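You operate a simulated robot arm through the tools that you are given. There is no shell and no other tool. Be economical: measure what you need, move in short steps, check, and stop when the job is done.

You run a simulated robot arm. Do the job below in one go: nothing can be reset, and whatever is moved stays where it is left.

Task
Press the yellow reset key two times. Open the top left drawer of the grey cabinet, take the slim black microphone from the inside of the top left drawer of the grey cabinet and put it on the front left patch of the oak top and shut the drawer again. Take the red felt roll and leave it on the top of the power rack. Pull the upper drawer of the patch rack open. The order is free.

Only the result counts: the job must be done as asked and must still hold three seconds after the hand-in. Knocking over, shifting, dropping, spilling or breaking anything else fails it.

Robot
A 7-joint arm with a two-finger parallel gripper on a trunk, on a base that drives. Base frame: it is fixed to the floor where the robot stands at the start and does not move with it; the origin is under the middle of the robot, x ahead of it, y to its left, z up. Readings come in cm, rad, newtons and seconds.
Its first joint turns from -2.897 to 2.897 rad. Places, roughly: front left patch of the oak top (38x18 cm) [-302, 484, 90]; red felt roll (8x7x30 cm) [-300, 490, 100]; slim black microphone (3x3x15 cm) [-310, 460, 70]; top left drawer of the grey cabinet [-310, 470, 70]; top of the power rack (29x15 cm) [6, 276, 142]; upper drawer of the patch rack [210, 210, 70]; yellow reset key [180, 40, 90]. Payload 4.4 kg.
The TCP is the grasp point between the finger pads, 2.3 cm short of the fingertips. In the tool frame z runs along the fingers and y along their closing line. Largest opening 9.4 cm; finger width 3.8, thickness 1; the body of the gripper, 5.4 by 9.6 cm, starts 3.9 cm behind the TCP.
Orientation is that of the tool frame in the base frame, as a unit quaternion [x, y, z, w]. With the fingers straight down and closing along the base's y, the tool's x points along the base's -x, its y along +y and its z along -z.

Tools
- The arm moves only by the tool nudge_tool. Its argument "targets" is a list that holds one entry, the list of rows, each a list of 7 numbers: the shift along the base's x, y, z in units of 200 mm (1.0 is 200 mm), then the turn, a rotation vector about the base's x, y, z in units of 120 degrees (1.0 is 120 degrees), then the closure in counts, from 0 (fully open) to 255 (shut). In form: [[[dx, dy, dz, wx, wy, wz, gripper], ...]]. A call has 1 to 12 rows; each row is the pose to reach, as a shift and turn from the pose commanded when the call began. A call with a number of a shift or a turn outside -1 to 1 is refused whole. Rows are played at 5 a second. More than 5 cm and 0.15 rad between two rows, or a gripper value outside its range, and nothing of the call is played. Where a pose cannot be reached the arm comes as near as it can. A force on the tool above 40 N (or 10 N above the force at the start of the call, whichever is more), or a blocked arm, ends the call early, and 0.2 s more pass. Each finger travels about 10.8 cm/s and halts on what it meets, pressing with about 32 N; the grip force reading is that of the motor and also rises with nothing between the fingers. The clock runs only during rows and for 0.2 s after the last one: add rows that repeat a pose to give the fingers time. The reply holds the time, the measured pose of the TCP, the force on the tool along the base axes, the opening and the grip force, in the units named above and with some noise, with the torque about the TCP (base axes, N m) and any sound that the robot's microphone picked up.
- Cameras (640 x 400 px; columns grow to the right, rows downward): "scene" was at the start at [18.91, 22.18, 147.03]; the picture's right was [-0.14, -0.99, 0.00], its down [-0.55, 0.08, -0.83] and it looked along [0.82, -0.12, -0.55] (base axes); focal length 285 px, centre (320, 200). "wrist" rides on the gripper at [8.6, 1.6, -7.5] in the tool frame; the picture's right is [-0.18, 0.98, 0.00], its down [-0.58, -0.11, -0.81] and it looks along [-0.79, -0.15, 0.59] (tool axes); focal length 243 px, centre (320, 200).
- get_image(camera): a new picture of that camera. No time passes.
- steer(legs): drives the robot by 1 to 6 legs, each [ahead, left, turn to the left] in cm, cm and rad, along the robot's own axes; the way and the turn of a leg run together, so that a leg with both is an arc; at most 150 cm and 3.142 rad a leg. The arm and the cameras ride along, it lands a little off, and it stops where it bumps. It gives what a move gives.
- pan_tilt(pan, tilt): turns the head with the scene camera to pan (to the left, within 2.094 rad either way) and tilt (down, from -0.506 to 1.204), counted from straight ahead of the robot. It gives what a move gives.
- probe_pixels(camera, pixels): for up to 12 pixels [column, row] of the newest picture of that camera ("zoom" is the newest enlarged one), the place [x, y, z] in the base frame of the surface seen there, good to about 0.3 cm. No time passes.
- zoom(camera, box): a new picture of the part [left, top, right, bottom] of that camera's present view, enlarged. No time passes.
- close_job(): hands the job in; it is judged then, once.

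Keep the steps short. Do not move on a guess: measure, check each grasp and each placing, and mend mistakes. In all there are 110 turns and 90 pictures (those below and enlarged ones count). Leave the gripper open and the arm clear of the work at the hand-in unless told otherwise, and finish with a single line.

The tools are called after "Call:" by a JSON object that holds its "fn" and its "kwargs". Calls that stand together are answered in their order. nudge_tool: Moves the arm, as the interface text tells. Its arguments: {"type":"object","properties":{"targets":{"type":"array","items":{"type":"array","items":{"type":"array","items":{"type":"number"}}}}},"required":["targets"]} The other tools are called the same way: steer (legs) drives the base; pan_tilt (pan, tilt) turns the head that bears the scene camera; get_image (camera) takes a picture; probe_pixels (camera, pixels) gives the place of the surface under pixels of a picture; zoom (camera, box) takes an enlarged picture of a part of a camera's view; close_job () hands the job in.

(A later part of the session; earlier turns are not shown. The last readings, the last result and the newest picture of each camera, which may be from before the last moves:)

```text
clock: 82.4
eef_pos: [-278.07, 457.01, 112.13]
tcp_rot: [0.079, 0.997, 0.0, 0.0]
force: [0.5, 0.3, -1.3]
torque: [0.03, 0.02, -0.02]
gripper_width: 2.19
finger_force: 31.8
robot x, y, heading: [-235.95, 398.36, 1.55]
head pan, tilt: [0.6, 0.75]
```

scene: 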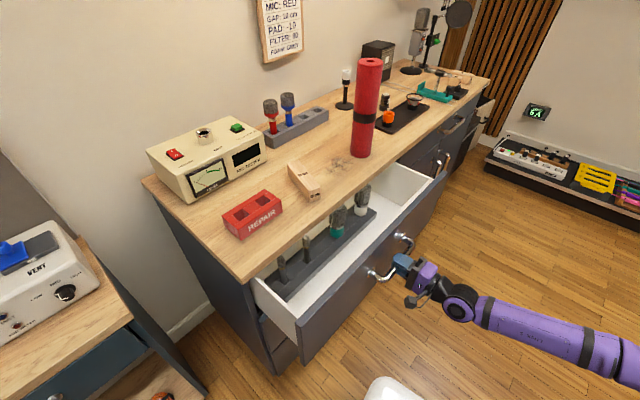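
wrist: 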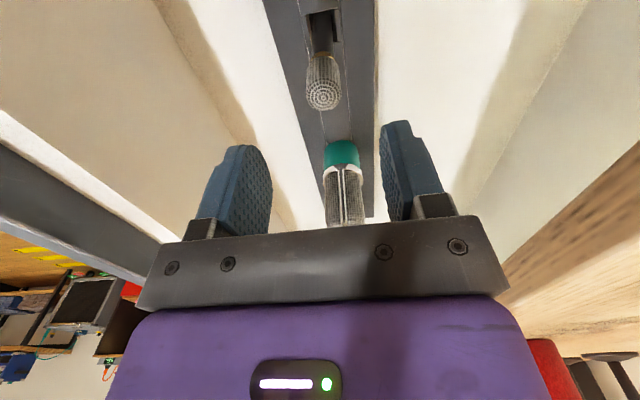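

That orientation is reachable. Now I tip the tool to 11° below level, mic pointing into the cabinet, and shift towards y≈475 at z≈108, well in front of the items.

Call:
{"fn": "nudge_tool", "kwargs": {"targets": [[[0.0, 0.08, 0, 0.0103, 0.065, 0, 255], [0.0, 0.16, 0, 0.0205, 0.1301, 0, 255], [0.0, 0.25, 0, 0.0308, 0.1951, 0, 255], [0.0, 0.34, 0, 0.0411, 0.2602, 0, 255], [0.0, 0.43, 0, 0.0514, 0.3252, 0, 255], [0.0, 0.52, -0.02, 0.0616, 0.3902, 0, 255], [0.0, 0.61, -0.05, 0.0719, 0.4553, 0, 255], [0.0, 0.7, -0.1, 0.0822, 0.5203, 0, 255], [0.0, 0.8, -0.15, 0.0924, 0.5854, 0, 255], [0.0, 0.9, -0.2, 0.1027, 0.6504, 0, 255], [0.0, 0.9, -0.2, 0.1027, 0.6504, 0, 255]]]}}

Call:
{"fn": "get_image", "kwargs": {"camera": "scene"}}

```text
clock: 84.8
eef_pos: [-278.05, 475.01, 108.15]
tcp_rot: [0.061, 0.768, 0.051, -0.635]
force: [-0.3, -0.7, -0.6]
torque: [0.02, -0.09, -0.02]
gripper_width: 2.2
finger_force: 32.0
robot x, y, heading: [-236.02, 398.71, 1.549]
head pan, tilt: [0.6, 0.75]
```

```text
57 pictures are left
```

scene: 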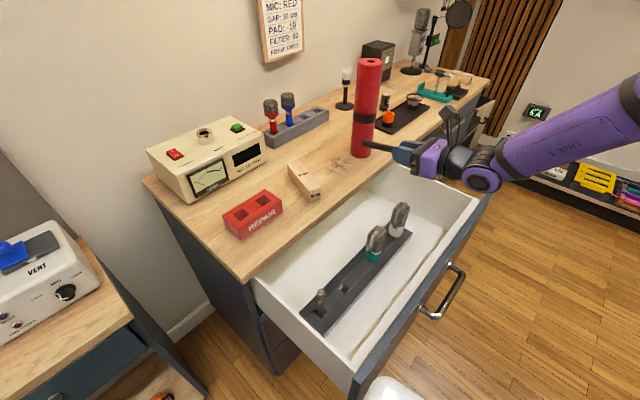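

The mic points into the cabinet with the camera above. I move in over the free space between block and roll, then down to z≈95.5, and look.

Call:
{"fn": "nudge_tool", "kwargs": {"targets": [[[-0.2, 0.1, 0, 0, 0, 0, 255], [-0.4, 0.18, 0, 0, 0, 0, 255], [-0.6, 0.23, 0, 0, 0, 0, 255], [-0.8, 0.26, 0, 0, 0, 0, 255], [-0.99, 0.29, 0, 0, 0, 0, 255], [-0.99, 0.29, -0.2, 0, 0, 0, 255], [-0.99, 0.29, -0.4, 0, 0, 0, 255], [-0.99, 0.29, -0.55, 0, 0, 0, 255], [-0.99, 0.29, -0.63, 0, 0, 0, 255], [-0.99, 0.29, -0.63, 0, 0, 0, 255]]]}}

Call:
{"fn": "zoom", "kwargs": {"camera": "scene", "box": [250, 60, 490, 260]}}

Call:
{"fn": "get_image", "kwargs": {"camera": "wrist"}}

```text
clock: 87.0
eef_pos: [-297.99, 480.93, 95.37]
tcp_rot: [0.06, 0.77, 0.051, -0.634]
force: [0.1, -0.3, -0.7]
torque: [-0.03, -0.01, 0.04]
gripper_width: 2.2
finger_force: 31.8
robot x, y, heading: [-236.12, 398.72, 1.544]
head pan, tilt: [0.6, 0.75]
```

```text
2.00 times, centred on (370, 160) of scene
```

zoom: 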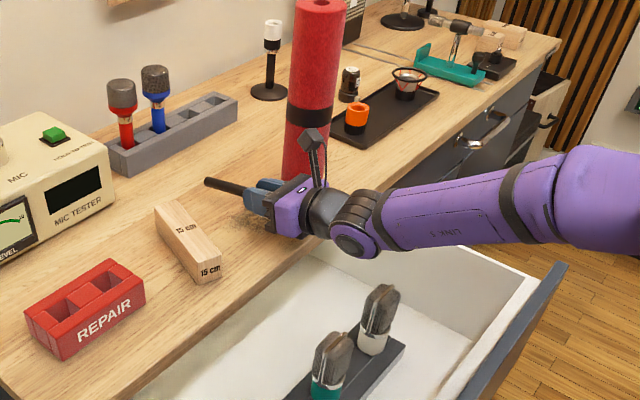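

```text
55 pictures are left
```

wrist: 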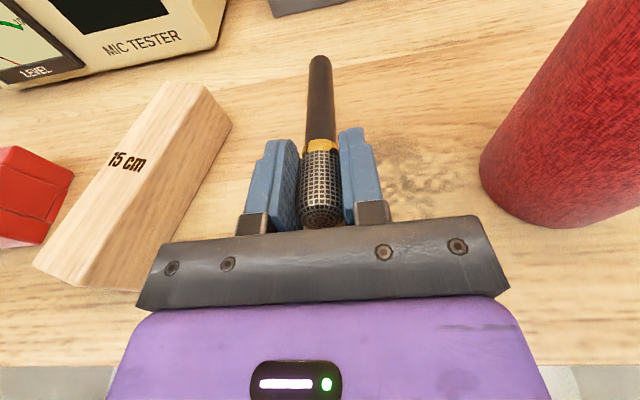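

Very clear view: mic between block and roll. I probe the mic's tail, the roll's foot and the top.

Call:
{"fn": "probe_pixels", "kwargs": {"camera": "wrist", "pixels": [[319, 60], [320, 100], [320, 210], [230, 110], [485, 180], [400, 150], [560, 225], [270, 120]]}}

```text
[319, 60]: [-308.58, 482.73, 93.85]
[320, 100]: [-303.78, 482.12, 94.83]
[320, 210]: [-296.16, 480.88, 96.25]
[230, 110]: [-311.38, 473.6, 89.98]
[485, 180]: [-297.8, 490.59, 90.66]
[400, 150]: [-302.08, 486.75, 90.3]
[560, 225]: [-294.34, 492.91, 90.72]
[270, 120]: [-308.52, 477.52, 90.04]
```

Tail bottom is about 1.9 cm above the top; the mic lies within the patch. I lower gently until it touches.

Call:
{"fn": "nudge_tool", "kwargs": {"targets": [[[0, 0, -0.03, 0, 0, 0, 255], [0, 0, -0.06, 0, 0, 0, 255], [0, 0, -0.08, 0, 0, 0, 255], [0, 0, -0.092, 0, 0, 0, 255], [0, 0, -0.092, 0, 0, 0, 255]]]}}

Call:
{"fn": "get_image", "kwargs": {"camera": "wrist"}}

Call:
{"fn": "probe_pixels", "kwargs": {"camera": "wrist", "pixels": [[319, 62], [320, 100], [320, 210]]}}

```text
clock: 88.2
eef_pos: [-297.81, 480.88, 93.74]
tcp_rot: [0.059, 0.768, 0.05, -0.635]
force: [1.8, -1.1, 11.1]
torque: [-0.37, -0.83, -0.03]
gripper_width: 2.21
finger_force: 32.0
robot x, y, heading: [-236.28, 398.51, 1.54]
head pan, tilt: [0.6, 0.75]
```

```text
54 pictures are left
```

wrist: 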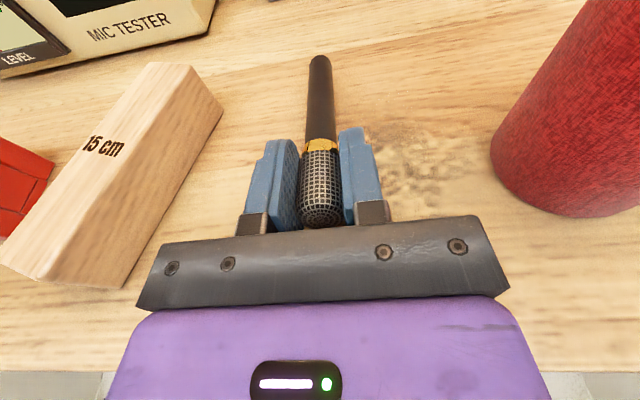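

```text
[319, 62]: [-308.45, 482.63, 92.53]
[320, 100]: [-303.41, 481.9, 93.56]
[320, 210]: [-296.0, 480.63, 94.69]
```

It touches (11 N). I relieve slightly and open sideways to about 5 cm.

Call:
{"fn": "nudge_tool", "kwargs": {"targets": [[[0, 0, 0.004, 0, 0, 0, 255], [0, 0, 0.004, 0, 0, 0, 180], [0, 0, 0.004, 0, 0, 0, 120], [0, 0, 0.004, 0, 0, 0, 120], [0, 0, 0.004, 0, 0, 0, 120]]]}}

Call:
{"fn": "get_image", "kwargs": {"camera": "wrist"}}

Call:
{"fn": "probe_pixels", "kwargs": {"camera": "wrist", "pixels": [[319, 68], [320, 120], [320, 210]]}}

```text
clock: 89.4
eef_pos: [-297.88, 480.87, 93.74]
tcp_rot: [0.06, 0.769, 0.051, -0.635]
force: [4.5, 2.7, 11.9]
torque: [-0.19, -0.76, 0.2]
gripper_width: 4.96
finger_force: 0.1
robot x, y, heading: [-236.33, 398.48, 1.545]
head pan, tilt: [0.6, 0.75]
```

```text
53 pictures are left
```

wrist: 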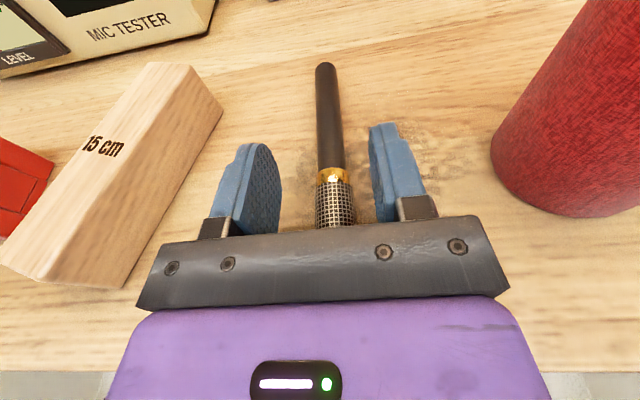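

```text
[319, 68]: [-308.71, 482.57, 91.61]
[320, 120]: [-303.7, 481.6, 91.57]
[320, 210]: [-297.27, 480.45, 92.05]
```

The mic lies flat. The tool itself still bears on the top, so I rise slightly first, then withdraw outward and up.

Call:
{"fn": "nudge_tool", "kwargs": {"targets": [[[0, 0, 0.03, 0, 0, 0, 120], [0, 0, 0.08, 0, 0, 0, 120], [0.04, -0.006, 0.2, 0, 0, 0, 120], [0.14, -0.022, 0.38, 0, 0, 0, 120], [0.32, -0.05, 0.5, 0, 0, 0, 60], [0.52, -0.08, 0.6, 0, 0, 0, 0], [0.72, -0.112, 0.7, 0, 0, 0, 0], [0.9, -0.14, 0.75, 0, 0, 0, 0]]]}}

Call:
{"fn": "zoom", "kwargs": {"camera": "scene", "box": [250, 60, 490, 260]}}

Call:
{"fn": "probe_pixels", "kwargs": {"camera": "zoom", "pixels": [[210, 182], [240, 195], [265, 205], [285, 215], [300, 170], [318, 8]]}}

```text
clock: 91.2
eef_pos: [-279.93, 477.96, 108.65]
tcp_rot: [0.06, 0.769, 0.05, -0.634]
force: [-0.7, -0.3, -0.4]
torque: [0.0, 0.02, 0.0]
gripper_width: 9.38
finger_force: 0.0
robot x, y, heading: [-236.06, 398.62, 1.548]
head pan, tilt: [0.6, 0.75]
```

```text
2.00 times, centred on (370, 160) of scene
```

zoom: 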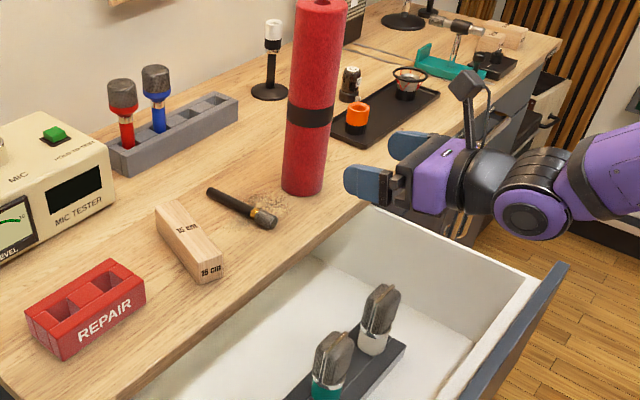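

```text
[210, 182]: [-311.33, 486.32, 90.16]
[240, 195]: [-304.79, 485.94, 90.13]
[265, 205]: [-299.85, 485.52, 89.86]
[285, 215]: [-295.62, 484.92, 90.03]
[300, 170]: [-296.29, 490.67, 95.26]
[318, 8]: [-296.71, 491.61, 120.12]
```

The mic lies on the patch, roll untouched. Next: shut the drawer by pushing its face above the handle with closed fingers. First I move out in front of it, level.

Call:
{"fn": "nudge_tool", "kwargs": {"targets": [[[0.2, -0.07, 0, 0.0048, 0.0302, 0, 255], [0.4, -0.14, 0, 0.0095, 0.0604, 0, 255], [0.6, -0.21, 0, 0.0143, 0.0906, 0, 255], [0.8, -0.28, 0, 0.0143, 0.0906, 0, 255], [0.99, -0.35, 0, 0.0143, 0.0906, 0, 255]]]}}

Call:
{"fn": "nudge_tool", "kwargs": {"targets": [[[0.2, -0.06, 0, 0, 0, 0, 255], [0.4, -0.12, 0, 0, 0, 0, 255], [0.6, -0.18, 0, 0, 0, 0, 255], [0.7, -0.23, -0.1, 0, 0, 0, 255], [0.7, -0.27, -0.3, 0, 0, 0, 255], [0.7, -0.27, -0.5, 0, 0, 0, 255], [0.7, -0.27, -0.7, 0, 0, 0, 255], [0.7, -0.27, -0.9, 0, 0, 0, 255], [0.7, -0.27, -0.98, 0, 0, 0, 255], [0.7, -0.27, -0.98, 0, 0, 0, 255]]]}}

Call:
{"fn": "get_image", "kwargs": {"camera": "scene"}}

```text
clock: 92.4
eef_pos: [-260.07, 471.13, 108.9]
tcp_rot: [-0.055, -0.705, -0.056, 0.705]
force: [0.0, 0.4, 0.4]
torque: [-0.03, 0.03, -0.01]
gripper_width: 0.01
finger_force: 31.9
robot x, y, heading: [-236.6, 398.37, 1.545]
head pan, tilt: [0.6, 0.75]
```

```text
clock: 94.6
eef_pos: [-246.03, 465.61, 89.2]
tcp_rot: [0.054, 0.705, 0.056, -0.705]
force: [-0.7, 0.5, 0.7]
torque: [-0.01, 0.0, 0.0]
gripper_width: 0.02
finger_force: 31.9
robot x, y, heading: [-235.95, 398.77, 1.549]
head pan, tilt: [0.6, 0.75]
```

```text
51 pictures are left
```

scene: 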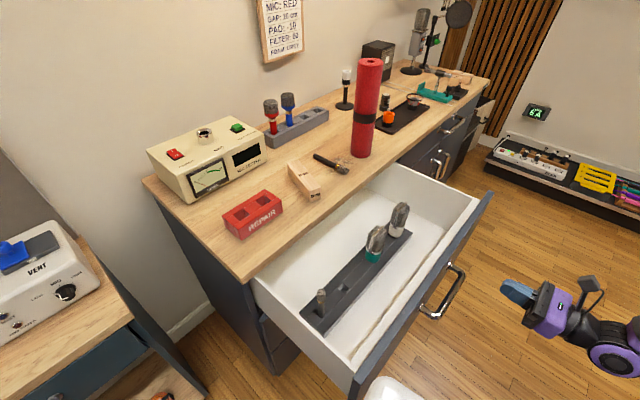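

I probe the drawer face and handle before pushing.

Call:
{"fn": "probe_pixels", "kwargs": {"camera": "scene", "pixels": [[425, 272], [440, 250], [415, 285], [445, 268], [428, 305], [455, 270], [462, 278], [420, 268]]}}

```text
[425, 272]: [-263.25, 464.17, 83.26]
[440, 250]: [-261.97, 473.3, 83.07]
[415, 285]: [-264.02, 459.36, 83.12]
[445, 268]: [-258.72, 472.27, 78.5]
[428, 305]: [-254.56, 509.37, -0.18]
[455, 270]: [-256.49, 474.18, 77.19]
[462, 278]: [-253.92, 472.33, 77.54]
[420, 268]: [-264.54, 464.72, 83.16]
```

Face top is at z≈83, handle spans y≈459–474, so I push on the plain face left of the handle, y≈453, z≈76.5. I go there first.

Call:
{"fn": "nudge_tool", "kwargs": {"targets": [[[0, -0.2, 0, 0, 0, 0, 255], [0, -0.4, 0, 0, 0, 0, 255], [0, -0.6, -0.1, 0, 0, 0, 255], [-0.05, -0.65, -0.3, 0, 0, 0, 255], [-0.1, -0.65, -0.5, 0, 0, 0, 255], [-0.1, -0.65, -0.63, 0, 0, 0, 255], [-0.3, -0.62, -0.63, 0, 0, 0, 255], [-0.5, -0.588, -0.63, 0, 0, 0, 255], [-0.7, -0.557, -0.63, 0, 0, 0, 255], [-0.85, -0.533, -0.63, 0, 0, 0, 255], [-1.0, -0.51, -0.63, 0, 0, 0, 255]]]}}

Call:
{"fn": "get_image", "kwargs": {"camera": "scene"}}

```text
clock: 97.0
eef_pos: [-266.17, 455.26, 76.79]
tcp_rot: [-0.056, -0.705, -0.056, 0.705]
force: [-0.2, -0.5, 0.1]
torque: [-0.01, 0.01, 0.01]
gripper_width: 0.01
finger_force: 32.3
robot x, y, heading: [-236.17, 398.6, 1.547]
head pan, tilt: [0.6, 0.75]
```

```text
50 pictures are left
```

scene: 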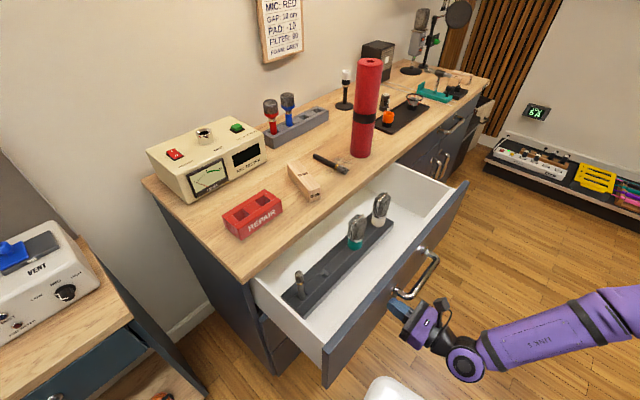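

The drawer is sliding in. I push on.

Call:
{"fn": "nudge_tool", "kwargs": {"targets": [[[-0.15, 0.024, 0, 0, 0, 0, 255], [-0.3, 0.047, 0, 0, 0, 0, 255], [-0.45, 0.071, 0, 0, 0, 0, 255], [-0.6, 0.095, 0, 0, 0, 0, 255], [-0.75, 0.118, 0, 0, 0, 0, 255], [-0.88, 0.139, 0, 0, 0, 0, 255], [-1.0, 0.158, 0, 0, 0, 0, 255]]]}}

Call:
{"fn": "nudge_tool", "kwargs": {"targets": [[[-0.1, 0.016, 0, 0, 0, 0, 255], [-0.2, 0.032, 0, 0, 0, 0, 255], [-0.26, 0.041, 0, 0, 0, 0, 255], [-0.3, 0.047, 0, 0, 0, 0, 255], [-0.34, 0.054, 0, 0, 0, 0, 255], [-0.37, 0.058, 0, 0, 0, 0, 255]]]}}

Call:
{"fn": "get_image", "kwargs": {"camera": "scene"}}

```text
clock: 98.6
eef_pos: [-285.97, 458.62, 76.6]
tcp_rot: [0.055, 0.706, 0.056, -0.704]
force: [-0.5, -0.4, -0.1]
torque: [0.02, 0.01, 0.03]
gripper_width: 0.02
finger_force: 31.5
robot x, y, heading: [-235.88, 398.53, 1.542]
head pan, tilt: [0.6, 0.75]
```

```text
clock: 99.9
eef_pos: [-292.58, 459.59, 76.54]
tcp_rot: [-0.055, -0.705, -0.055, 0.705]
force: [18.4, -7.4, 13.2]
torque: [0.12, 0.26, -0.02]
gripper_width: 0.01
finger_force: 32.6
robot x, y, heading: [-236.07, 398.25, 1.541]
head pan, tilt: [0.6, 0.75]
stopped in row 6: the force on the tool passed its limit at 55 N (the readings are from after the stop); the commanded pose is now the measured one
```

```text
49 pictures are left
```

scene: 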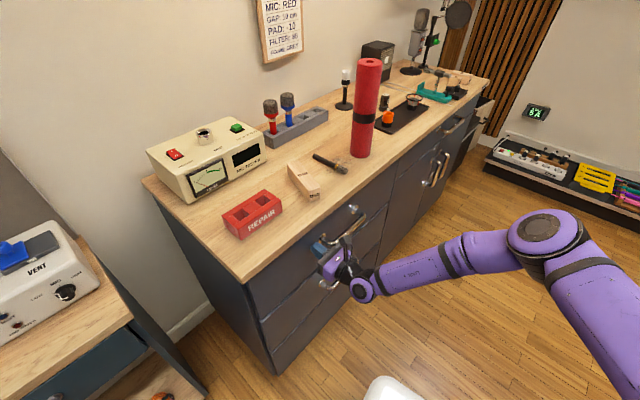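

Drawer shut. I back off and rise to z≈100.

Call:
{"fn": "nudge_tool", "kwargs": {"targets": [[[0.15, -0.024, 0, 0, 0, 0, 255], [0.38, -0.06, 0, 0, 0, 0, 200], [0.6, -0.095, 0, 0, 0, 0, 100], [0.8, -0.126, 0.05, 0, 0, 0, 0], [1.0, -0.158, 0.2, 0, 0, 0, 0], [1.0, -0.158, 0.42, 0, 0, 0, 0], [1.0, -0.158, 0.64, 0, 0, 0, 0], [1.0, -0.158, 0.86, 0, 0, 0, 0], [1.0, -0.158, 1.0, 0, 0, 0, 0], [1.0, -0.158, 1.0, 0, 0, 0, 0]]]}}

Call:
{"fn": "zoom", "kwargs": {"camera": "scene", "box": [230, 140, 430, 300]}}

Call:
{"fn": "probe_pixels", "kwargs": {"camera": "scene", "pixels": [[350, 231], [358, 223], [340, 240]]}}

```text
refused: row 5 steps farther than a row can; nothing moved
```

```text
2.50 times, centred on (330, 220) of scene
```

zoom: 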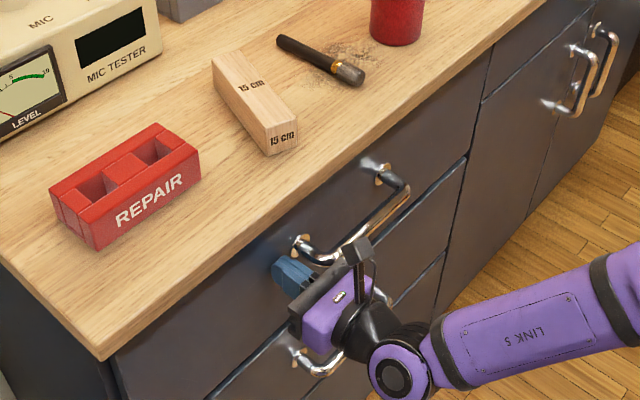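

```text
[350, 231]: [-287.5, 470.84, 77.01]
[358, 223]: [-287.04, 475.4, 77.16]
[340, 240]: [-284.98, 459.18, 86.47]
```

The handle is back at its first reading, so the drawer is fully shut. A row was too long; I repeat with shorter steps.

Call:
{"fn": "nudge_tool", "kwargs": {"targets": [[[0.15, -0.024, 0, 0, 0, 0, 255], [0.35, -0.055, 0, 0, 0, 0, 200], [0.55, -0.087, 0, 0, 0, 0, 100], [0.75, -0.118, 0.05, 0, 0, 0, 0], [0.9, -0.142, 0.2, 0, 0, 0, 0], [1.0, -0.158, 0.4, 0, 0, 0, 0], [1.0, -0.158, 0.6, 0, 0, 0, 0], [1.0, -0.158, 0.8, 0, 0, 0, 0], [1.0, -0.158, 1.0, 0, 0, 0, 0], [1.0, -0.158, 1.0, 0, 0, 0, 0]]]}}

Call:
{"fn": "steer", "kwargs": {"legs": [[33, 0, 0]]}}

Call:
{"fn": "get_image", "kwargs": {"camera": "scene"}}

Call:
{"fn": "get_image", "kwargs": {"camera": "wrist"}}

```text
clock: 102.1
eef_pos: [-272.81, 456.55, 96.55]
tcp_rot: [0.055, 0.706, 0.055, -0.704]
force: [-0.1, 0.2, -0.1]
torque: [0.04, -0.03, -0.01]
gripper_width: 9.41
finger_force: 0.1
robot x, y, heading: [-235.79, 398.37, 1.545]
head pan, tilt: [0.6, 0.75]
```

```text
clock: 104.3
eef_pos: [-271.91, 490.0, 96.36]
tcp_rot: [0.055, 0.706, 0.056, -0.704]
force: [0.4, 0.6, 0.1]
torque: [0.02, -0.02, 0.0]
gripper_width: 9.39
finger_force: 0.0
robot x, y, heading: [-235.26, 432.34, 1.548]
head pan, tilt: [0.6, 0.75]
```

```text
47 pictures are left
```

scene: 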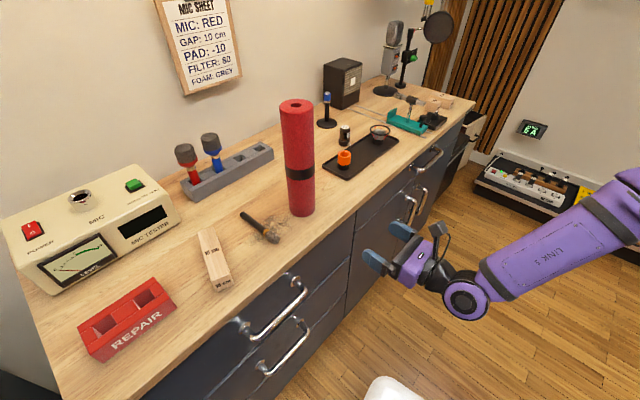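

```text
46 pictures are left
```

wrist: 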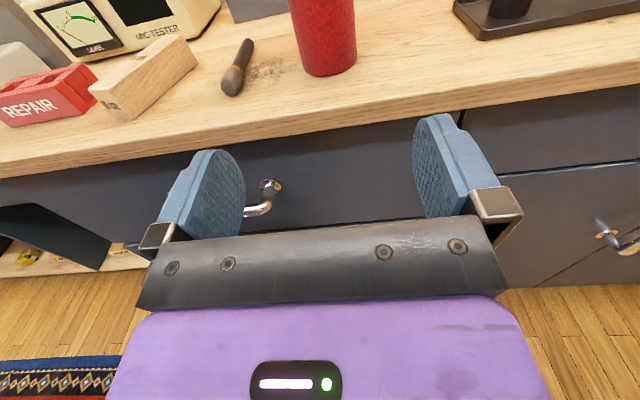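

I measure the roll across its width in both pictures.

Call:
{"fn": "probe_pixels", "kwargs": {"camera": "wrist", "pixels": [[298, 40], [312, 50], [328, 60], [344, 50], [354, 40], [330, 20], [245, 60]]}}

Call:
{"fn": "probe_pixels", "kwargs": {"camera": "scene", "pixels": [[282, 108], [297, 106], [312, 106], [298, 101], [297, 112], [301, 200], [290, 190], [312, 190]]}}

```text
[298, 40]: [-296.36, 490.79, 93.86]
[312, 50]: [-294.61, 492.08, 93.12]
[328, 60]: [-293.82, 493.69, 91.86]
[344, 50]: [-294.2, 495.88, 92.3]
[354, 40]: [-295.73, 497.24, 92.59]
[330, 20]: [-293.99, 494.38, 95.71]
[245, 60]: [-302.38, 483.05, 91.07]
```

```text
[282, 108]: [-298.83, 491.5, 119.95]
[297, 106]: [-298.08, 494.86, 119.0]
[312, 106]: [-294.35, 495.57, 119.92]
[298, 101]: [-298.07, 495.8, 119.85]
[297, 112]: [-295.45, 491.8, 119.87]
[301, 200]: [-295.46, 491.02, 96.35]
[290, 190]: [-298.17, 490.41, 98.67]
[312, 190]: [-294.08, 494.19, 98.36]
```

Roll centre ≈(-297.3, 494.5). I'm nearly in line; I raise to z≈99 and approach to 8 cm short, then check.

Call:
{"fn": "nudge_tool", "kwargs": {"targets": [[[-0.1, 0.03, 0.07, 0, 0, 0, 0], [-0.25, 0.055, 0.13, 0, 0, 0, 0], [-0.42, 0.083, 0.13, 0, 0, 0, 0], [-0.58, 0.108, 0.13, 0, 0, 0, 0], [-0.74, 0.133, 0.13, 0, 0, 0, 0], [-0.85, 0.15, 0.13, 0, 0, 0, 0], [-0.85, 0.15, 0.13, 0, 0, 0, 0]]]}}

Call:
{"fn": "get_image", "kwargs": {"camera": "wrist"}}

Call:
{"fn": "probe_pixels", "kwargs": {"camera": "wrist", "pixels": [[270, 60], [290, 60], [320, 60], [350, 60], [370, 60], [390, 60]]}}

```text
clock: 105.9
eef_pos: [-289.06, 492.78, 99.03]
tcp_rot: [0.055, 0.705, 0.056, -0.704]
force: [-0.1, 0.0, 0.1]
torque: [0.02, -0.01, -0.01]
gripper_width: 9.4
finger_force: 0.0
robot x, y, heading: [-235.17, 432.1, 1.549]
head pan, tilt: [0.6, 0.75]
```

```text
45 pictures are left
```

wrist: 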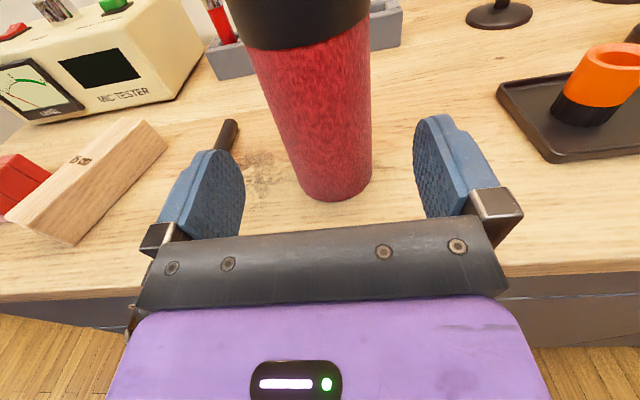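

```text
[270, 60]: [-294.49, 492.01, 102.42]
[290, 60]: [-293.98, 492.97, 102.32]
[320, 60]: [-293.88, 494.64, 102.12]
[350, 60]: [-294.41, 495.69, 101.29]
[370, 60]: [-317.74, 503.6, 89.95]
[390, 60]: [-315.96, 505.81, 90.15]
```

Aligned within 0.2 cm, and the left finger stays ~6 cm from the mic. I advance 8.6 cm and close.

Call:
{"fn": "nudge_tool", "kwargs": {"targets": [[[-0.12, 0.019, 0, 0, 0, 0, 0], [-0.24, 0.037, 0, 0, 0, 0, 0], [-0.34, 0.053, 0, 0, 0, 0, 0], [-0.43, 0.067, 0, 0, 0, 0, 0], [-0.43, 0.067, 0, 0, 0, 0, 0]]]}}

Call:
{"fn": "nudge_tool", "kwargs": {"targets": [[[0, 0, 0, 0, 0, 0, 255], [0, 0, 0, 0, 0, 0, 255], [0, 0, 0, 0, 0, 0, 255]]]}}

```text
clock: 107.1
eef_pos: [-297.49, 494.35, 99.15]
tcp_rot: [0.054, 0.706, 0.055, -0.704]
force: [0.4, 0.6, -0.5]
torque: [0.01, -0.03, 0.03]
gripper_width: 9.39
finger_force: 0.0
robot x, y, heading: [-234.79, 431.93, 1.541]
head pan, tilt: [0.6, 0.75]
```

```text
clock: 107.9
eef_pos: [-297.5, 494.27, 99.03]
tcp_rot: [0.055, 0.706, 0.055, -0.704]
force: [-0.6, -1.5, 1.3]
torque: [-0.29, 0.03, -0.07]
gripper_width: 7.07
finger_force: 31.7
robot x, y, heading: [-235.28, 432.07, 1.553]
head pan, tilt: [0.6, 0.75]
```

Gripped at 7.1 cm. I lift straight up, then draw back.

Call:
{"fn": "nudge_tool", "kwargs": {"targets": [[[0, 0, 0.05, 0, 0, 0, 255], [0, 0, 0.2, 0, 0, 0, 255], [0, 0, 0.4, 0, 0, 0, 255], [0, 0, 0.6, 0, 0, 0, 255], [0.1, -0.016, 0.75, 0, 0, 0, 255], [0.3, -0.048, 0.75, 0, 0, 0, 255], [0.5, -0.08, 0.75, 0, 0, 0, 255], [0.7, -0.11, 0.75, 0, 0, 0, 255], [0.9, -0.14, 0.75, 0, 0, 0, 255], [1.0, -0.158, 0.75, 0, 0, 0, 255], [1.0, -0.158, 0.75, 0, 0, 0, 255]]]}}

Call:
{"fn": "get_image", "kwargs": {"camera": "scene"}}

```text
clock: 110.3
eef_pos: [-277.43, 491.03, 114.22]
tcp_rot: [0.056, 0.705, 0.056, -0.704]
force: [-0.2, -0.1, -3.1]
torque: [0.0, 0.01, -0.03]
gripper_width: 7.05
finger_force: 32.3
robot x, y, heading: [-235.17, 432.15, 1.552]
head pan, tilt: [0.6, 0.75]
```

```text
44 pictures are left
```

scene: 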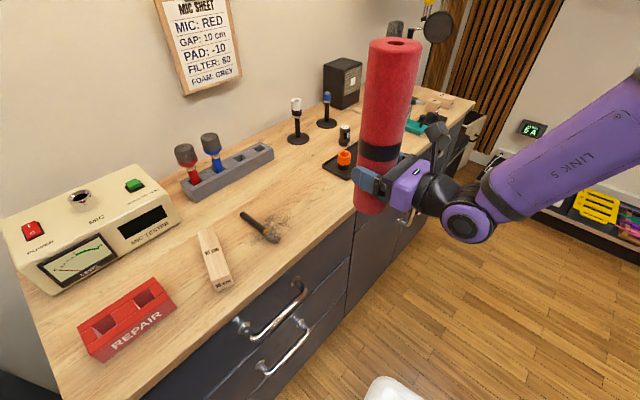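

The roll is held upright. I look right for the way past the bookcase to the far side.

Call:
{"fn": "pan_tilt", "kwargs": {"pan": -1.2, "tilt": 0.45}}

Call:
{"fn": "get_image", "kwargs": {"camera": "scene"}}

Call:
{"fn": "probe_pixels", "kwargs": {"camera": "scene", "pixels": [[100, 100], [300, 100], [300, 200], [400, 150], [450, 300], [500, 250], [580, 200], [200, 300], [600, 350], [350, 120]]}}

```text
clock: 112.1
eef_pos: [-277.55, 491.19, 114.16]
tcp_rot: [0.055, 0.706, 0.056, -0.704]
force: [0.5, -0.1, -2.6]
torque: [0.0, 0.01, -0.01]
gripper_width: 7.05
finger_force: 31.8
robot x, y, heading: [-235.07, 431.96, 1.544]
head pan, tilt: [-1.201, 0.45]
```

```text
43 pictures are left
```

scene: 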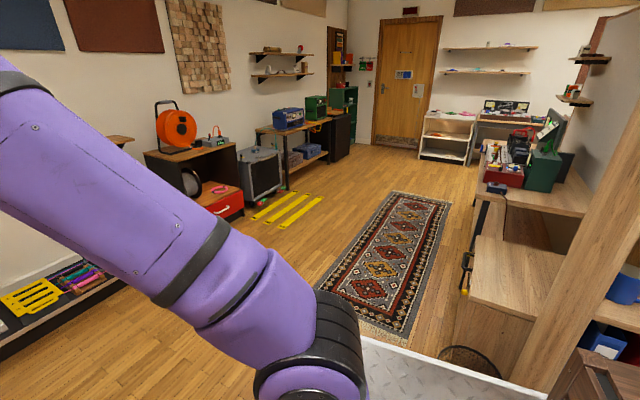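

```text
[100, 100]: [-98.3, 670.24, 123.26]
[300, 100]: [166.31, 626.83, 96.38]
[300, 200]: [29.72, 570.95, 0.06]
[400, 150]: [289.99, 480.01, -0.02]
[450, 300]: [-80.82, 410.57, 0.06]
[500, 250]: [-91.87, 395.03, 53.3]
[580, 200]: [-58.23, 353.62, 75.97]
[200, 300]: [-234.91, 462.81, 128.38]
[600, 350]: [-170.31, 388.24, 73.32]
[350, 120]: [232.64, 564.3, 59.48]
```

A wide lane runs at y≈480 over the rug. I go there, turn to face +x and drive along.

Call:
{"fn": "steer", "kwargs": {"legs": [[52, -35, 0], [0, 0, -1.548], [130, 0, 0]]}}

Call:
{"fn": "pan_tilt", "kwargs": {"pan": -0.5, "tilt": 0.45}}

Call:
{"fn": "get_image", "kwargs": {"camera": "scene"}}

Call:
{"fn": "probe_pixels", "kwargs": {"camera": "scene", "pixels": [[100, 250], [200, 200], [300, 150], [300, 250], [400, 200], [450, 250], [500, 200], [550, 300], [620, 300], [250, 180]]}}

```text
clock: 125.4
eef_pos: [-14.62, 536.76, 114.2]
tcp_rot: [0.518, 0.482, 0.517, -0.481]
force: [0.3, 0.3, -3.8]
torque: [0.0, -0.05, 0.01]
gripper_width: 7.05
finger_force: 32.2
robot x, y, heading: [-69.88, 489.56, 0.066]
head pan, tilt: [-1.201, 0.45]
```

```text
clock: 126.5
eef_pos: [-14.46, 536.77, 114.1]
tcp_rot: [0.518, 0.482, 0.518, -0.481]
force: [-0.2, 0.1, -2.9]
torque: [-0.02, 0.03, -0.02]
gripper_width: 7.04
finger_force: 31.8
robot x, y, heading: [-69.63, 489.74, 0.061]
head pan, tilt: [-0.499, 0.45]
```

```text
42 pictures are left
```

scene: 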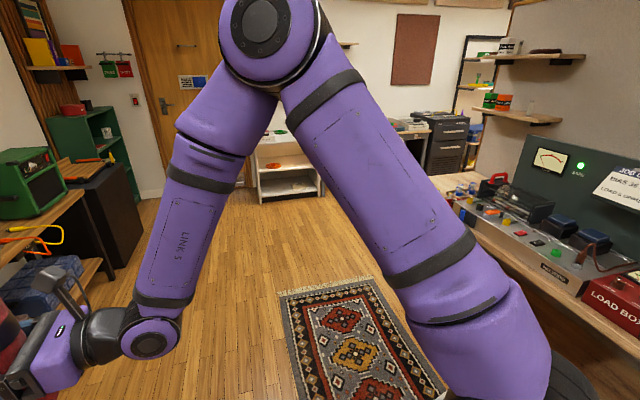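

```text
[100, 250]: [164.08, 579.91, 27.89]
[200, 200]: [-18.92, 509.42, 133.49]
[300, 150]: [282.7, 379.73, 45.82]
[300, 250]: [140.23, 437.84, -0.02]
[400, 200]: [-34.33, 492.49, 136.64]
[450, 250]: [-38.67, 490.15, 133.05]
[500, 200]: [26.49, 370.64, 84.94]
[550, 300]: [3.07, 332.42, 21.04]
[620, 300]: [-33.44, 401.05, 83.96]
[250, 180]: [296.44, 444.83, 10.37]
```

Clear lane ahead. I angle slightly right and drive to about (115, 455).

Call:
{"fn": "steer", "kwargs": {"legs": [[0, 0, -0.25], [110, 0, 0], [78, 0, 0]]}}

Call:
{"fn": "pan_tilt", "kwargs": {"pan": -1.2, "tilt": 0.4}}

Call:
{"fn": "get_image", "kwargs": {"camera": "scene"}}

Call:
{"fn": "probe_pixels", "kwargs": {"camera": "scene", "pixels": [[100, 250], [200, 250], [300, 250], [400, 300], [450, 250], [500, 200], [550, 300], [620, 300], [320, 350], [200, 180]]}}

```text
clock: 136.8
eef_pos: [179.3, 487.66, 114.11]
tcp_rot: [0.573, 0.415, 0.572, -0.414]
force: [-0.3, -0.1, -3.3]
torque: [0.01, 0.0, 0.0]
gripper_width: 7.06
finger_force: 32.2
robot x, y, heading: [114.52, 454.73, -0.187]
head pan, tilt: [-0.499, 0.45]
```

```text
clock: 137.8
eef_pos: [179.27, 487.64, 114.06]
tcp_rot: [0.572, 0.416, 0.572, -0.416]
force: [0.6, 0.8, -3.3]
torque: [-0.03, 0.0, -0.02]
gripper_width: 7.07
finger_force: 31.9
robot x, y, heading: [114.2, 455.26, -0.181]
head pan, tilt: [-1.201, 0.4]
```

```text
41 pictures are left
```

scene: 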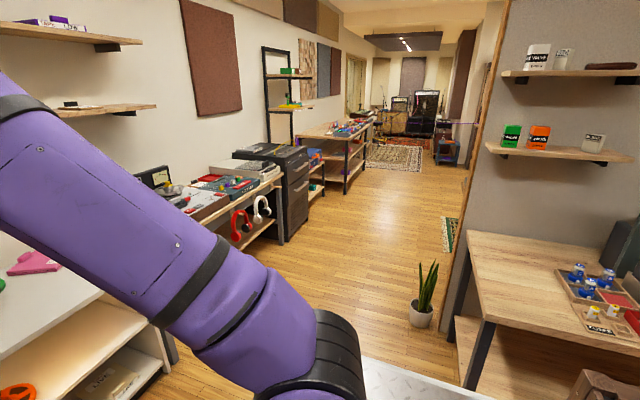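

```text
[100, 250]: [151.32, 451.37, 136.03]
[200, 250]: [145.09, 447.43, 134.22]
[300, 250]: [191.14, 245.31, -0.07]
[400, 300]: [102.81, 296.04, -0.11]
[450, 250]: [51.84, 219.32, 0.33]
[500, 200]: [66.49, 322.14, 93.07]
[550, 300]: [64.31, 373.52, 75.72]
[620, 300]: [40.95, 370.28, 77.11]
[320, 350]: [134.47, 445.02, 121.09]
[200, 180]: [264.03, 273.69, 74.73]
```

The lane south runs between the plant (x≈92) and the bench/patch rack (x≳200). I'll strafe through facing +x, since the tool points left, which suits the rack. First I pull the roll closer and higher.

Call:
{"fn": "nudge_tool", "kwargs": {"targets": [[[-0.1, 0.018, 0.15, 0, 0, 0, 255], [-0.25, 0.045, 0.3, 0, 0, 0, 255], [-0.4, 0.073, 0.45, 0, 0, 0, 255], [-0.55, 0.1, 0.6, 0, 0, 0, 255], [-0.7, 0.127, 0.75, 0, 0, 0, 255], [-0.85, 0.155, 0.9, 0, 0, 0, 255], [-0.98, 0.178, 1.0, 0, 0, 0, 255], [-0.98, 0.178, 1.0, 0, 0, 0, 255]]]}}

Call:
{"fn": "zoom", "kwargs": {"camera": "scene", "box": [180, 80, 480, 340]}}

Call:
{"fn": "probe_pixels", "kwargs": {"camera": "scene", "pixels": [[285, 240], [308, 155], [310, 195], [270, 150], [280, 180], [425, 310], [405, 270], [440, 270], [330, 190], [345, 150], [300, 165], [265, 155]]}}

```text
clock: 139.6
eef_pos: [159.54, 491.18, 134.22]
tcp_rot: [0.572, 0.416, 0.571, -0.415]
force: [0.1, -0.3, -3.5]
torque: [0.0, -0.02, -0.01]
gripper_width: 7.06
finger_force: 32.7
robot x, y, heading: [114.44, 455.16, -0.19]
head pan, tilt: [-1.201, 0.4]
```

```text
1.54 times, centred on (330, 210) of scene
```

zoom: 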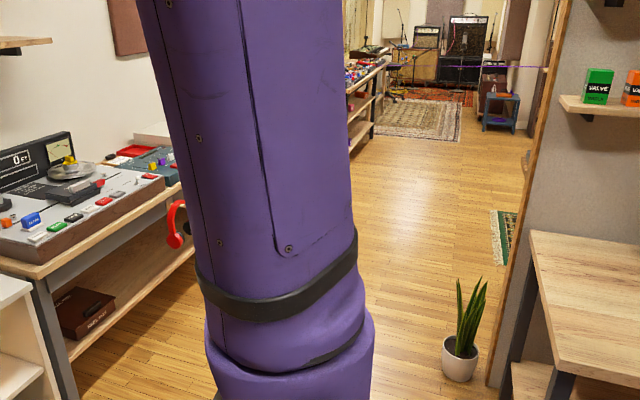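

```text
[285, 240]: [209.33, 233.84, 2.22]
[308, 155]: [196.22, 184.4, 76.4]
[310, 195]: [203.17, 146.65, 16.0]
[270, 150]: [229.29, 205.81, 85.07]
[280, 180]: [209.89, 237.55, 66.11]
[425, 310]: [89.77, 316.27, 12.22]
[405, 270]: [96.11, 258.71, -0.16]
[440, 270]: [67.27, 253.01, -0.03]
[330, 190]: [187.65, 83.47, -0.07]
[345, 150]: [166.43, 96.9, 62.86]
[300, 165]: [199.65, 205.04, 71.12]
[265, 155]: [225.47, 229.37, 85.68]
```

Heading back to 0, then I strafe south through the gap.

Call:
{"fn": "steer", "kwargs": {"legs": [[0, 0, 0.188], [42, -60, 0], [0, -90, 0], [0, -70, 0]]}}

Call:
{"fn": "pan_tilt", "kwargs": {"pan": 2.0, "tilt": 0.4}}

Call:
{"fn": "get_image", "kwargs": {"camera": "scene"}}

```text
clock: 152.1
eef_pos: [196.39, 279.36, 134.08]
tcp_rot: [0.531, 0.469, 0.53, -0.467]
force: [-0.4, -0.1, -3.5]
torque: [-0.01, 0.02, -0.03]
gripper_width: 7.06
finger_force: 31.9
robot x, y, heading: [158.64, 235.65, 0.009]
head pan, tilt: [-1.201, 0.4]
```

```text
clock: 154.8
eef_pos: [196.48, 279.32, 134.04]
tcp_rot: [0.53, 0.469, 0.529, -0.468]
force: [-0.8, -0.3, -3.4]
torque: [0.03, -0.01, 0.03]
gripper_width: 7.05
finger_force: 31.9
robot x, y, heading: [158.88, 235.34, 0.008]
head pan, tilt: [2.0, 0.4]
```

```text
39 pictures are left
```

scene: 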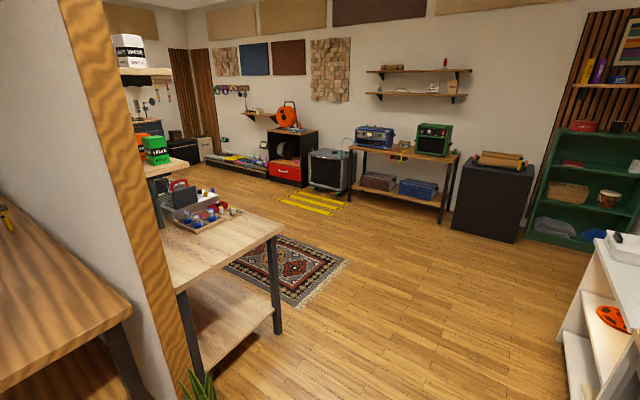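

Through the gap. I back off southwest to about (78, 190), in front of the table, and look at the power rack.

Call:
{"fn": "steer", "kwargs": {"legs": [[-30, -45, 0], [-50, 0, 0]]}}

Call:
{"fn": "pan_tilt", "kwargs": {"pan": 2.09, "tilt": 0.3}}

Call:
{"fn": "get_image", "kwargs": {"camera": "scene"}}

Call:
{"fn": "probe_pixels", "kwargs": {"camera": "scene", "pixels": [[320, 100], [320, 200], [320, 300], [250, 150], [400, 150], [450, 300], [100, 200], [200, 250]]}}

```text
clock: 160.5
eef_pos: [117.48, 233.25, 134.12]
tcp_rot: [0.533, 0.466, 0.532, -0.465]
force: [-0.4, 0.3, -3.2]
torque: [0.05, 0.0, 0.01]
gripper_width: 7.05
finger_force: 31.3
robot x, y, heading: [79.3, 189.63, -0.006]
head pan, tilt: [2.0, 0.4]
```

```text
clock: 161.2
eef_pos: [117.53, 233.33, 134.06]
tcp_rot: [0.533, 0.465, 0.533, -0.464]
force: [0.8, -0.6, -3.4]
torque: [-0.02, 0.0, -0.01]
gripper_width: 7.07
finger_force: 31.8
robot x, y, heading: [79.29, 189.76, -0.003]
head pan, tilt: [2.089, 0.3]
```

```text
38 pictures are left
```

scene: 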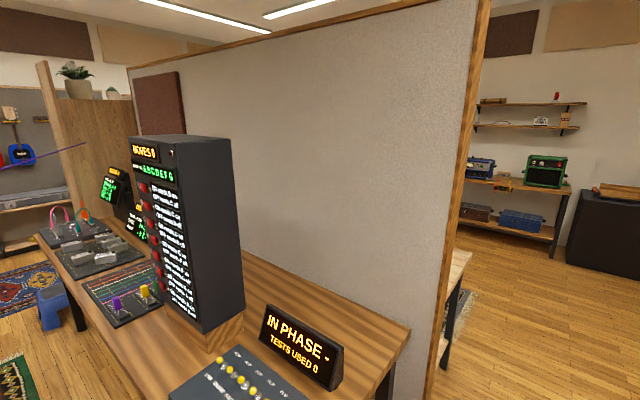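

```text
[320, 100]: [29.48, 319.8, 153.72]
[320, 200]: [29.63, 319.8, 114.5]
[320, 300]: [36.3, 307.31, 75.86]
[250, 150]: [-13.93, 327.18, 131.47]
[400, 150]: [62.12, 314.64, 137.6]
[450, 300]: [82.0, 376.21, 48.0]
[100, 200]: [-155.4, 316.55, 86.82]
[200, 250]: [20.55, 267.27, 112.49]
```

I zoom on the top of the power rack and measure its corners.

Call:
{"fn": "zoom", "kwargs": {"camera": "scene", "box": [110, 115, 270, 215]}}

Call:
{"fn": "probe_pixels", "kwargs": {"camera": "zoom", "pixels": [[110, 84], [150, 88], [200, 90], [250, 92], [300, 90], [350, 90], [400, 91], [450, 95], [260, 130], [440, 130], [110, 110], [300, 86]]}}

```text
4.00 times, centred on (190, 165) of scene
```

zoom: 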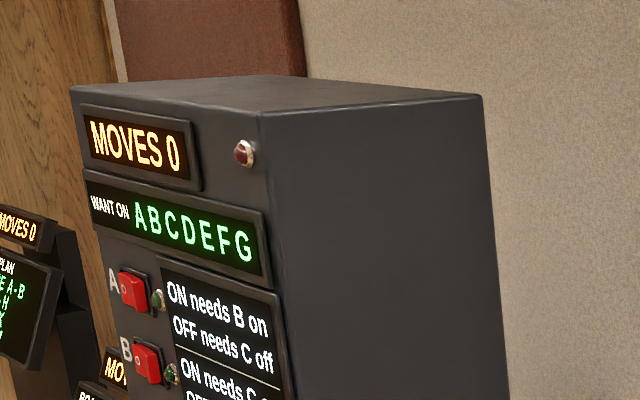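

```text
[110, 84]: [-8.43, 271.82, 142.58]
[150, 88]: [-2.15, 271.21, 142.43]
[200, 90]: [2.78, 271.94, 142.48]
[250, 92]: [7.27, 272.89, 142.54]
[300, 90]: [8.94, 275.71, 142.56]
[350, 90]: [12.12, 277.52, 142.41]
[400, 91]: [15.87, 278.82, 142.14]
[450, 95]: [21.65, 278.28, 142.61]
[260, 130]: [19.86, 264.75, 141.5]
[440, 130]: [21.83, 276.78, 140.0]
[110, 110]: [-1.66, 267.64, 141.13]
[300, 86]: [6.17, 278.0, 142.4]
```

Top centre ≈(6.3, 275.3), z 142.5, and the tool direction matches the rack's. I raise the roll by 23 cm, then move the base to about (48, 200), keeping well off the cord.

Call:
{"fn": "nudge_tool", "kwargs": {"targets": [[[0, 0, 0.2, 0, 0, 0, 255], [0, 0, 0.4, 0, 0, 0, 255], [0, 0, 0.6, 0, 0, 0, 255], [0, 0, 0.8, 0, 0, 0, 255], [0, 0, 1.0, 0, 0, 0, 255], [0, 0, 1.0, 0, 0, 0, 255]]]}}

Call:
{"fn": "nudge_tool", "kwargs": {"targets": [[[0, 0.05, 0.12, 0, 0, 0, 255], [0, 0.1, 0.25, 0, 0, 0, 255], [0, 0.1, 0.25, 0, 0, 0, 255]]]}}

Call:
{"fn": "steer", "kwargs": {"legs": [[-31, 10.5, 0]]}}

```text
clock: 162.6
eef_pos: [117.34, 233.21, 153.92]
tcp_rot: [0.534, 0.465, 0.533, -0.464]
force: [0.0, -0.4, -3.0]
torque: [-0.03, 0.06, 0.01]
gripper_width: 7.04
finger_force: 31.0
robot x, y, heading: [78.95, 189.57, -0.003]
head pan, tilt: [2.089, 0.3]
```

```text
clock: 163.4
eef_pos: [117.23, 235.27, 159.18]
tcp_rot: [0.533, 0.465, 0.533, -0.464]
force: [0.3, 0.4, -4.1]
torque: [0.01, -0.02, 0.02]
gripper_width: 7.07
finger_force: 31.7
robot x, y, heading: [79.36, 189.89, -0.001]
head pan, tilt: [2.089, 0.3]
```

```text
clock: 165.6
eef_pos: [85.23, 246.05, 159.0]
tcp_rot: [0.533, 0.465, 0.533, -0.464]
force: [0.5, -0.3, -3.4]
torque: [0.0, 0.03, 0.01]
gripper_width: 7.04
finger_force: 32.0
robot x, y, heading: [47.04, 200.43, -0.002]
head pan, tilt: [2.089, 0.3]
```

To avoid swinging the arm past my own head, I turn the base left instead, staying away from the cord: shift 15 cm to +x, turn 1.35 rad.

Call:
{"fn": "steer", "kwargs": {"legs": [[15, 0, 0], [0, 0, 1.35]]}}

Call:
{"fn": "pan_tilt", "kwargs": {"pan": 0.6, "tilt": 0.2}}

Call:
{"fn": "get_image", "kwargs": {"camera": "scene"}}

```text
clock: 169.1
eef_pos: [53.99, 258.83, 158.94]
tcp_rot: [0.294, 0.645, 0.293, -0.642]
force: [0.4, -0.4, -3.2]
torque: [0.0, 0.01, 0.01]
gripper_width: 7.03
finger_force: 32.2
robot x, y, heading: [63.58, 200.45, 0.847]
head pan, tilt: [2.089, 0.3]
stopped in leg 2: the robot was blocked; the commanded pose is now the measured one
```

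```text
clock: 170.7
eef_pos: [54.03, 258.92, 159.0]
tcp_rot: [0.293, 0.645, 0.293, -0.643]
force: [0.6, -0.4, -3.0]
torque: [0.02, 0.0, 0.02]
gripper_width: 7.01
finger_force: 31.9
robot x, y, heading: [63.31, 200.6, 0.846]
head pan, tilt: [0.6, 0.201]
```

```text
36 pictures are left
```

scene: 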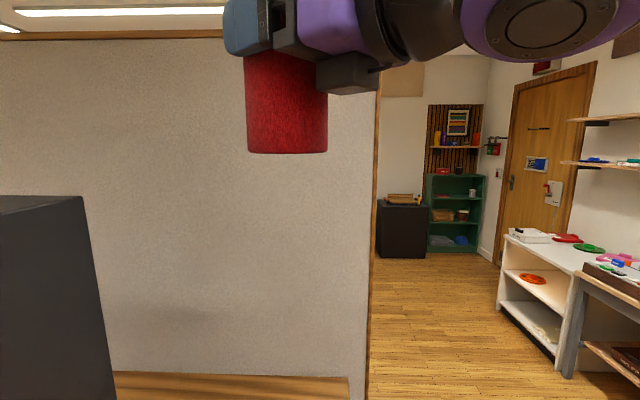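

The base was blocked. I look down to find by what.

Call:
{"fn": "pan_tilt", "kwargs": {"pan": 0.7, "tilt": 1.1}}

Call:
{"fn": "get_image", "kwargs": {"camera": "scene"}}

Call:
{"fn": "probe_pixels", "kwargs": {"camera": "scene", "pixels": [[320, 380], [200, 300], [320, 200], [100, 200], [450, 200], [320, 100], [450, 300], [60, 380]]}}

```text
clock: 171.9
eef_pos: [54.1, 258.79, 159.07]
tcp_rot: [0.293, 0.645, 0.293, -0.642]
force: [0.2, 0.6, -3.2]
torque: [0.01, 0.0, 0.0]
gripper_width: 7.05
finger_force: 31.6
robot x, y, heading: [63.32, 200.04, 0.845]
head pan, tilt: [0.7, 1.1]
```

```text
35 pictures are left
```

scene: 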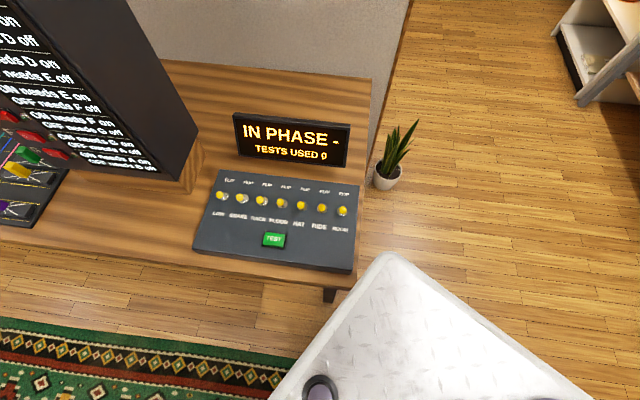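

```text
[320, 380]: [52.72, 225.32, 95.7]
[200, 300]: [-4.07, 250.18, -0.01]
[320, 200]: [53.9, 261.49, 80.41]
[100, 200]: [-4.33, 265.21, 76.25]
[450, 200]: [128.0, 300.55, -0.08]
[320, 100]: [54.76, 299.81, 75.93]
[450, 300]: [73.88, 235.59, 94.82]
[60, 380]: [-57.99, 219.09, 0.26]
```

My deck corner touched the table edge (half size ≈36×29 cm). I back off, finish the turn, and come in again with room.

Call:
{"fn": "steer", "kwargs": {"legs": [[-11, -10, 0], [0, 0, 0.5], [8, 13.4, 0]]}}

Call:
{"fn": "pan_tilt", "kwargs": {"pan": 0.6, "tilt": 0.5}}

Call:
{"fn": "get_image", "kwargs": {"camera": "scene"}}

```text
clock: 175.7
eef_pos: [16.02, 243.0, 158.94]
tcp_rot: [0.124, 0.697, 0.125, -0.695]
force: [0.3, 0.8, -4.2]
torque: [0.0, -0.02, 0.0]
gripper_width: 7.01
finger_force: 31.9
robot x, y, heading: [51.92, 196.28, 1.344]
head pan, tilt: [0.7, 1.1]
```

```text
clock: 176.7
eef_pos: [15.95, 242.91, 158.96]
tcp_rot: [0.124, 0.697, 0.124, -0.695]
force: [0.3, -0.3, -3.7]
torque: [0.01, -0.02, -0.02]
gripper_width: 7.02
finger_force: 32.1
robot x, y, heading: [52.36, 195.9, 1.348]
head pan, tilt: [0.6, 0.499]
```

```text
34 pictures are left
```

scene: 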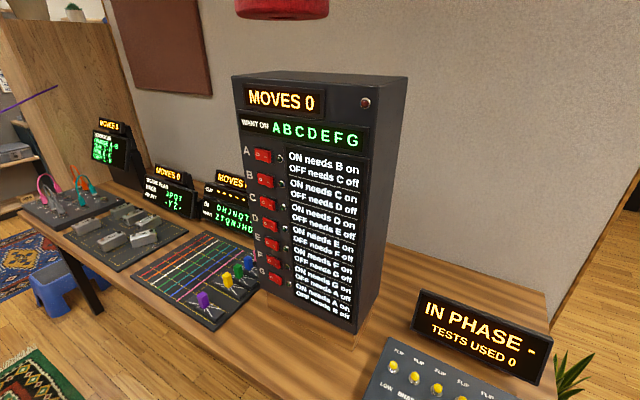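

Good view of the rack front. I re-measure the top and move the roll halfway in.

Call:
{"fn": "probe_pixels", "kwargs": {"camera": "scene", "pixels": [[237, 79], [375, 80], [300, 77], [404, 79], [380, 95], [238, 90]]}}

Call:
{"fn": "nudge_tool", "kwargs": {"targets": [[[-0.08, 0.18, 0, 0, 0, 0, 255], [-0.16, 0.36, 0, 0, 0, 0, 255], [-0.24, 0.54, 0, 0, 0, 0, 255], [-0.32, 0.72, 0, 0, 0, 0, 255], [-0.4, 0.9, 0, 0, 0, 0, 255], [-0.4, 0.9, 0, 0, 0, 0, 255]]]}}

Call:
{"fn": "pan_tilt", "kwargs": {"pan": 0.6, "tilt": 0.2}}

Call:
{"fn": "get_image", "kwargs": {"camera": "scene"}}

```text
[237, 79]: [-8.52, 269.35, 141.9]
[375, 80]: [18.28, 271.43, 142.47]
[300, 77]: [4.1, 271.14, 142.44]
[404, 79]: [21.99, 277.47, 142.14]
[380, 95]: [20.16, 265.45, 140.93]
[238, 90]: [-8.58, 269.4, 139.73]
```

```text
clock: 178.1
eef_pos: [8.11, 261.08, 159.11]
tcp_rot: [0.124, 0.697, 0.124, -0.695]
force: [-0.3, 0.3, -3.4]
torque: [0.0, 0.0, 0.03]
gripper_width: 7.02
finger_force: 32.6
robot x, y, heading: [52.61, 196.12, 1.344]
head pan, tilt: [0.6, 0.499]
```

```text
clock: 178.9
eef_pos: [8.08, 261.05, 158.88]
tcp_rot: [0.124, 0.697, 0.125, -0.695]
force: [0.1, 0.1, -4.0]
torque: [0.02, -0.03, -0.03]
gripper_width: 7.03
finger_force: 31.7
robot x, y, heading: [52.52, 195.82, 1.351]
head pan, tilt: [0.6, 0.201]
```

```text
33 pictures are left
```

scene: 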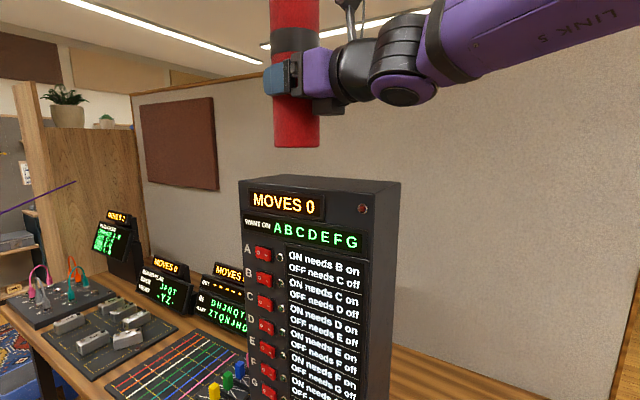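

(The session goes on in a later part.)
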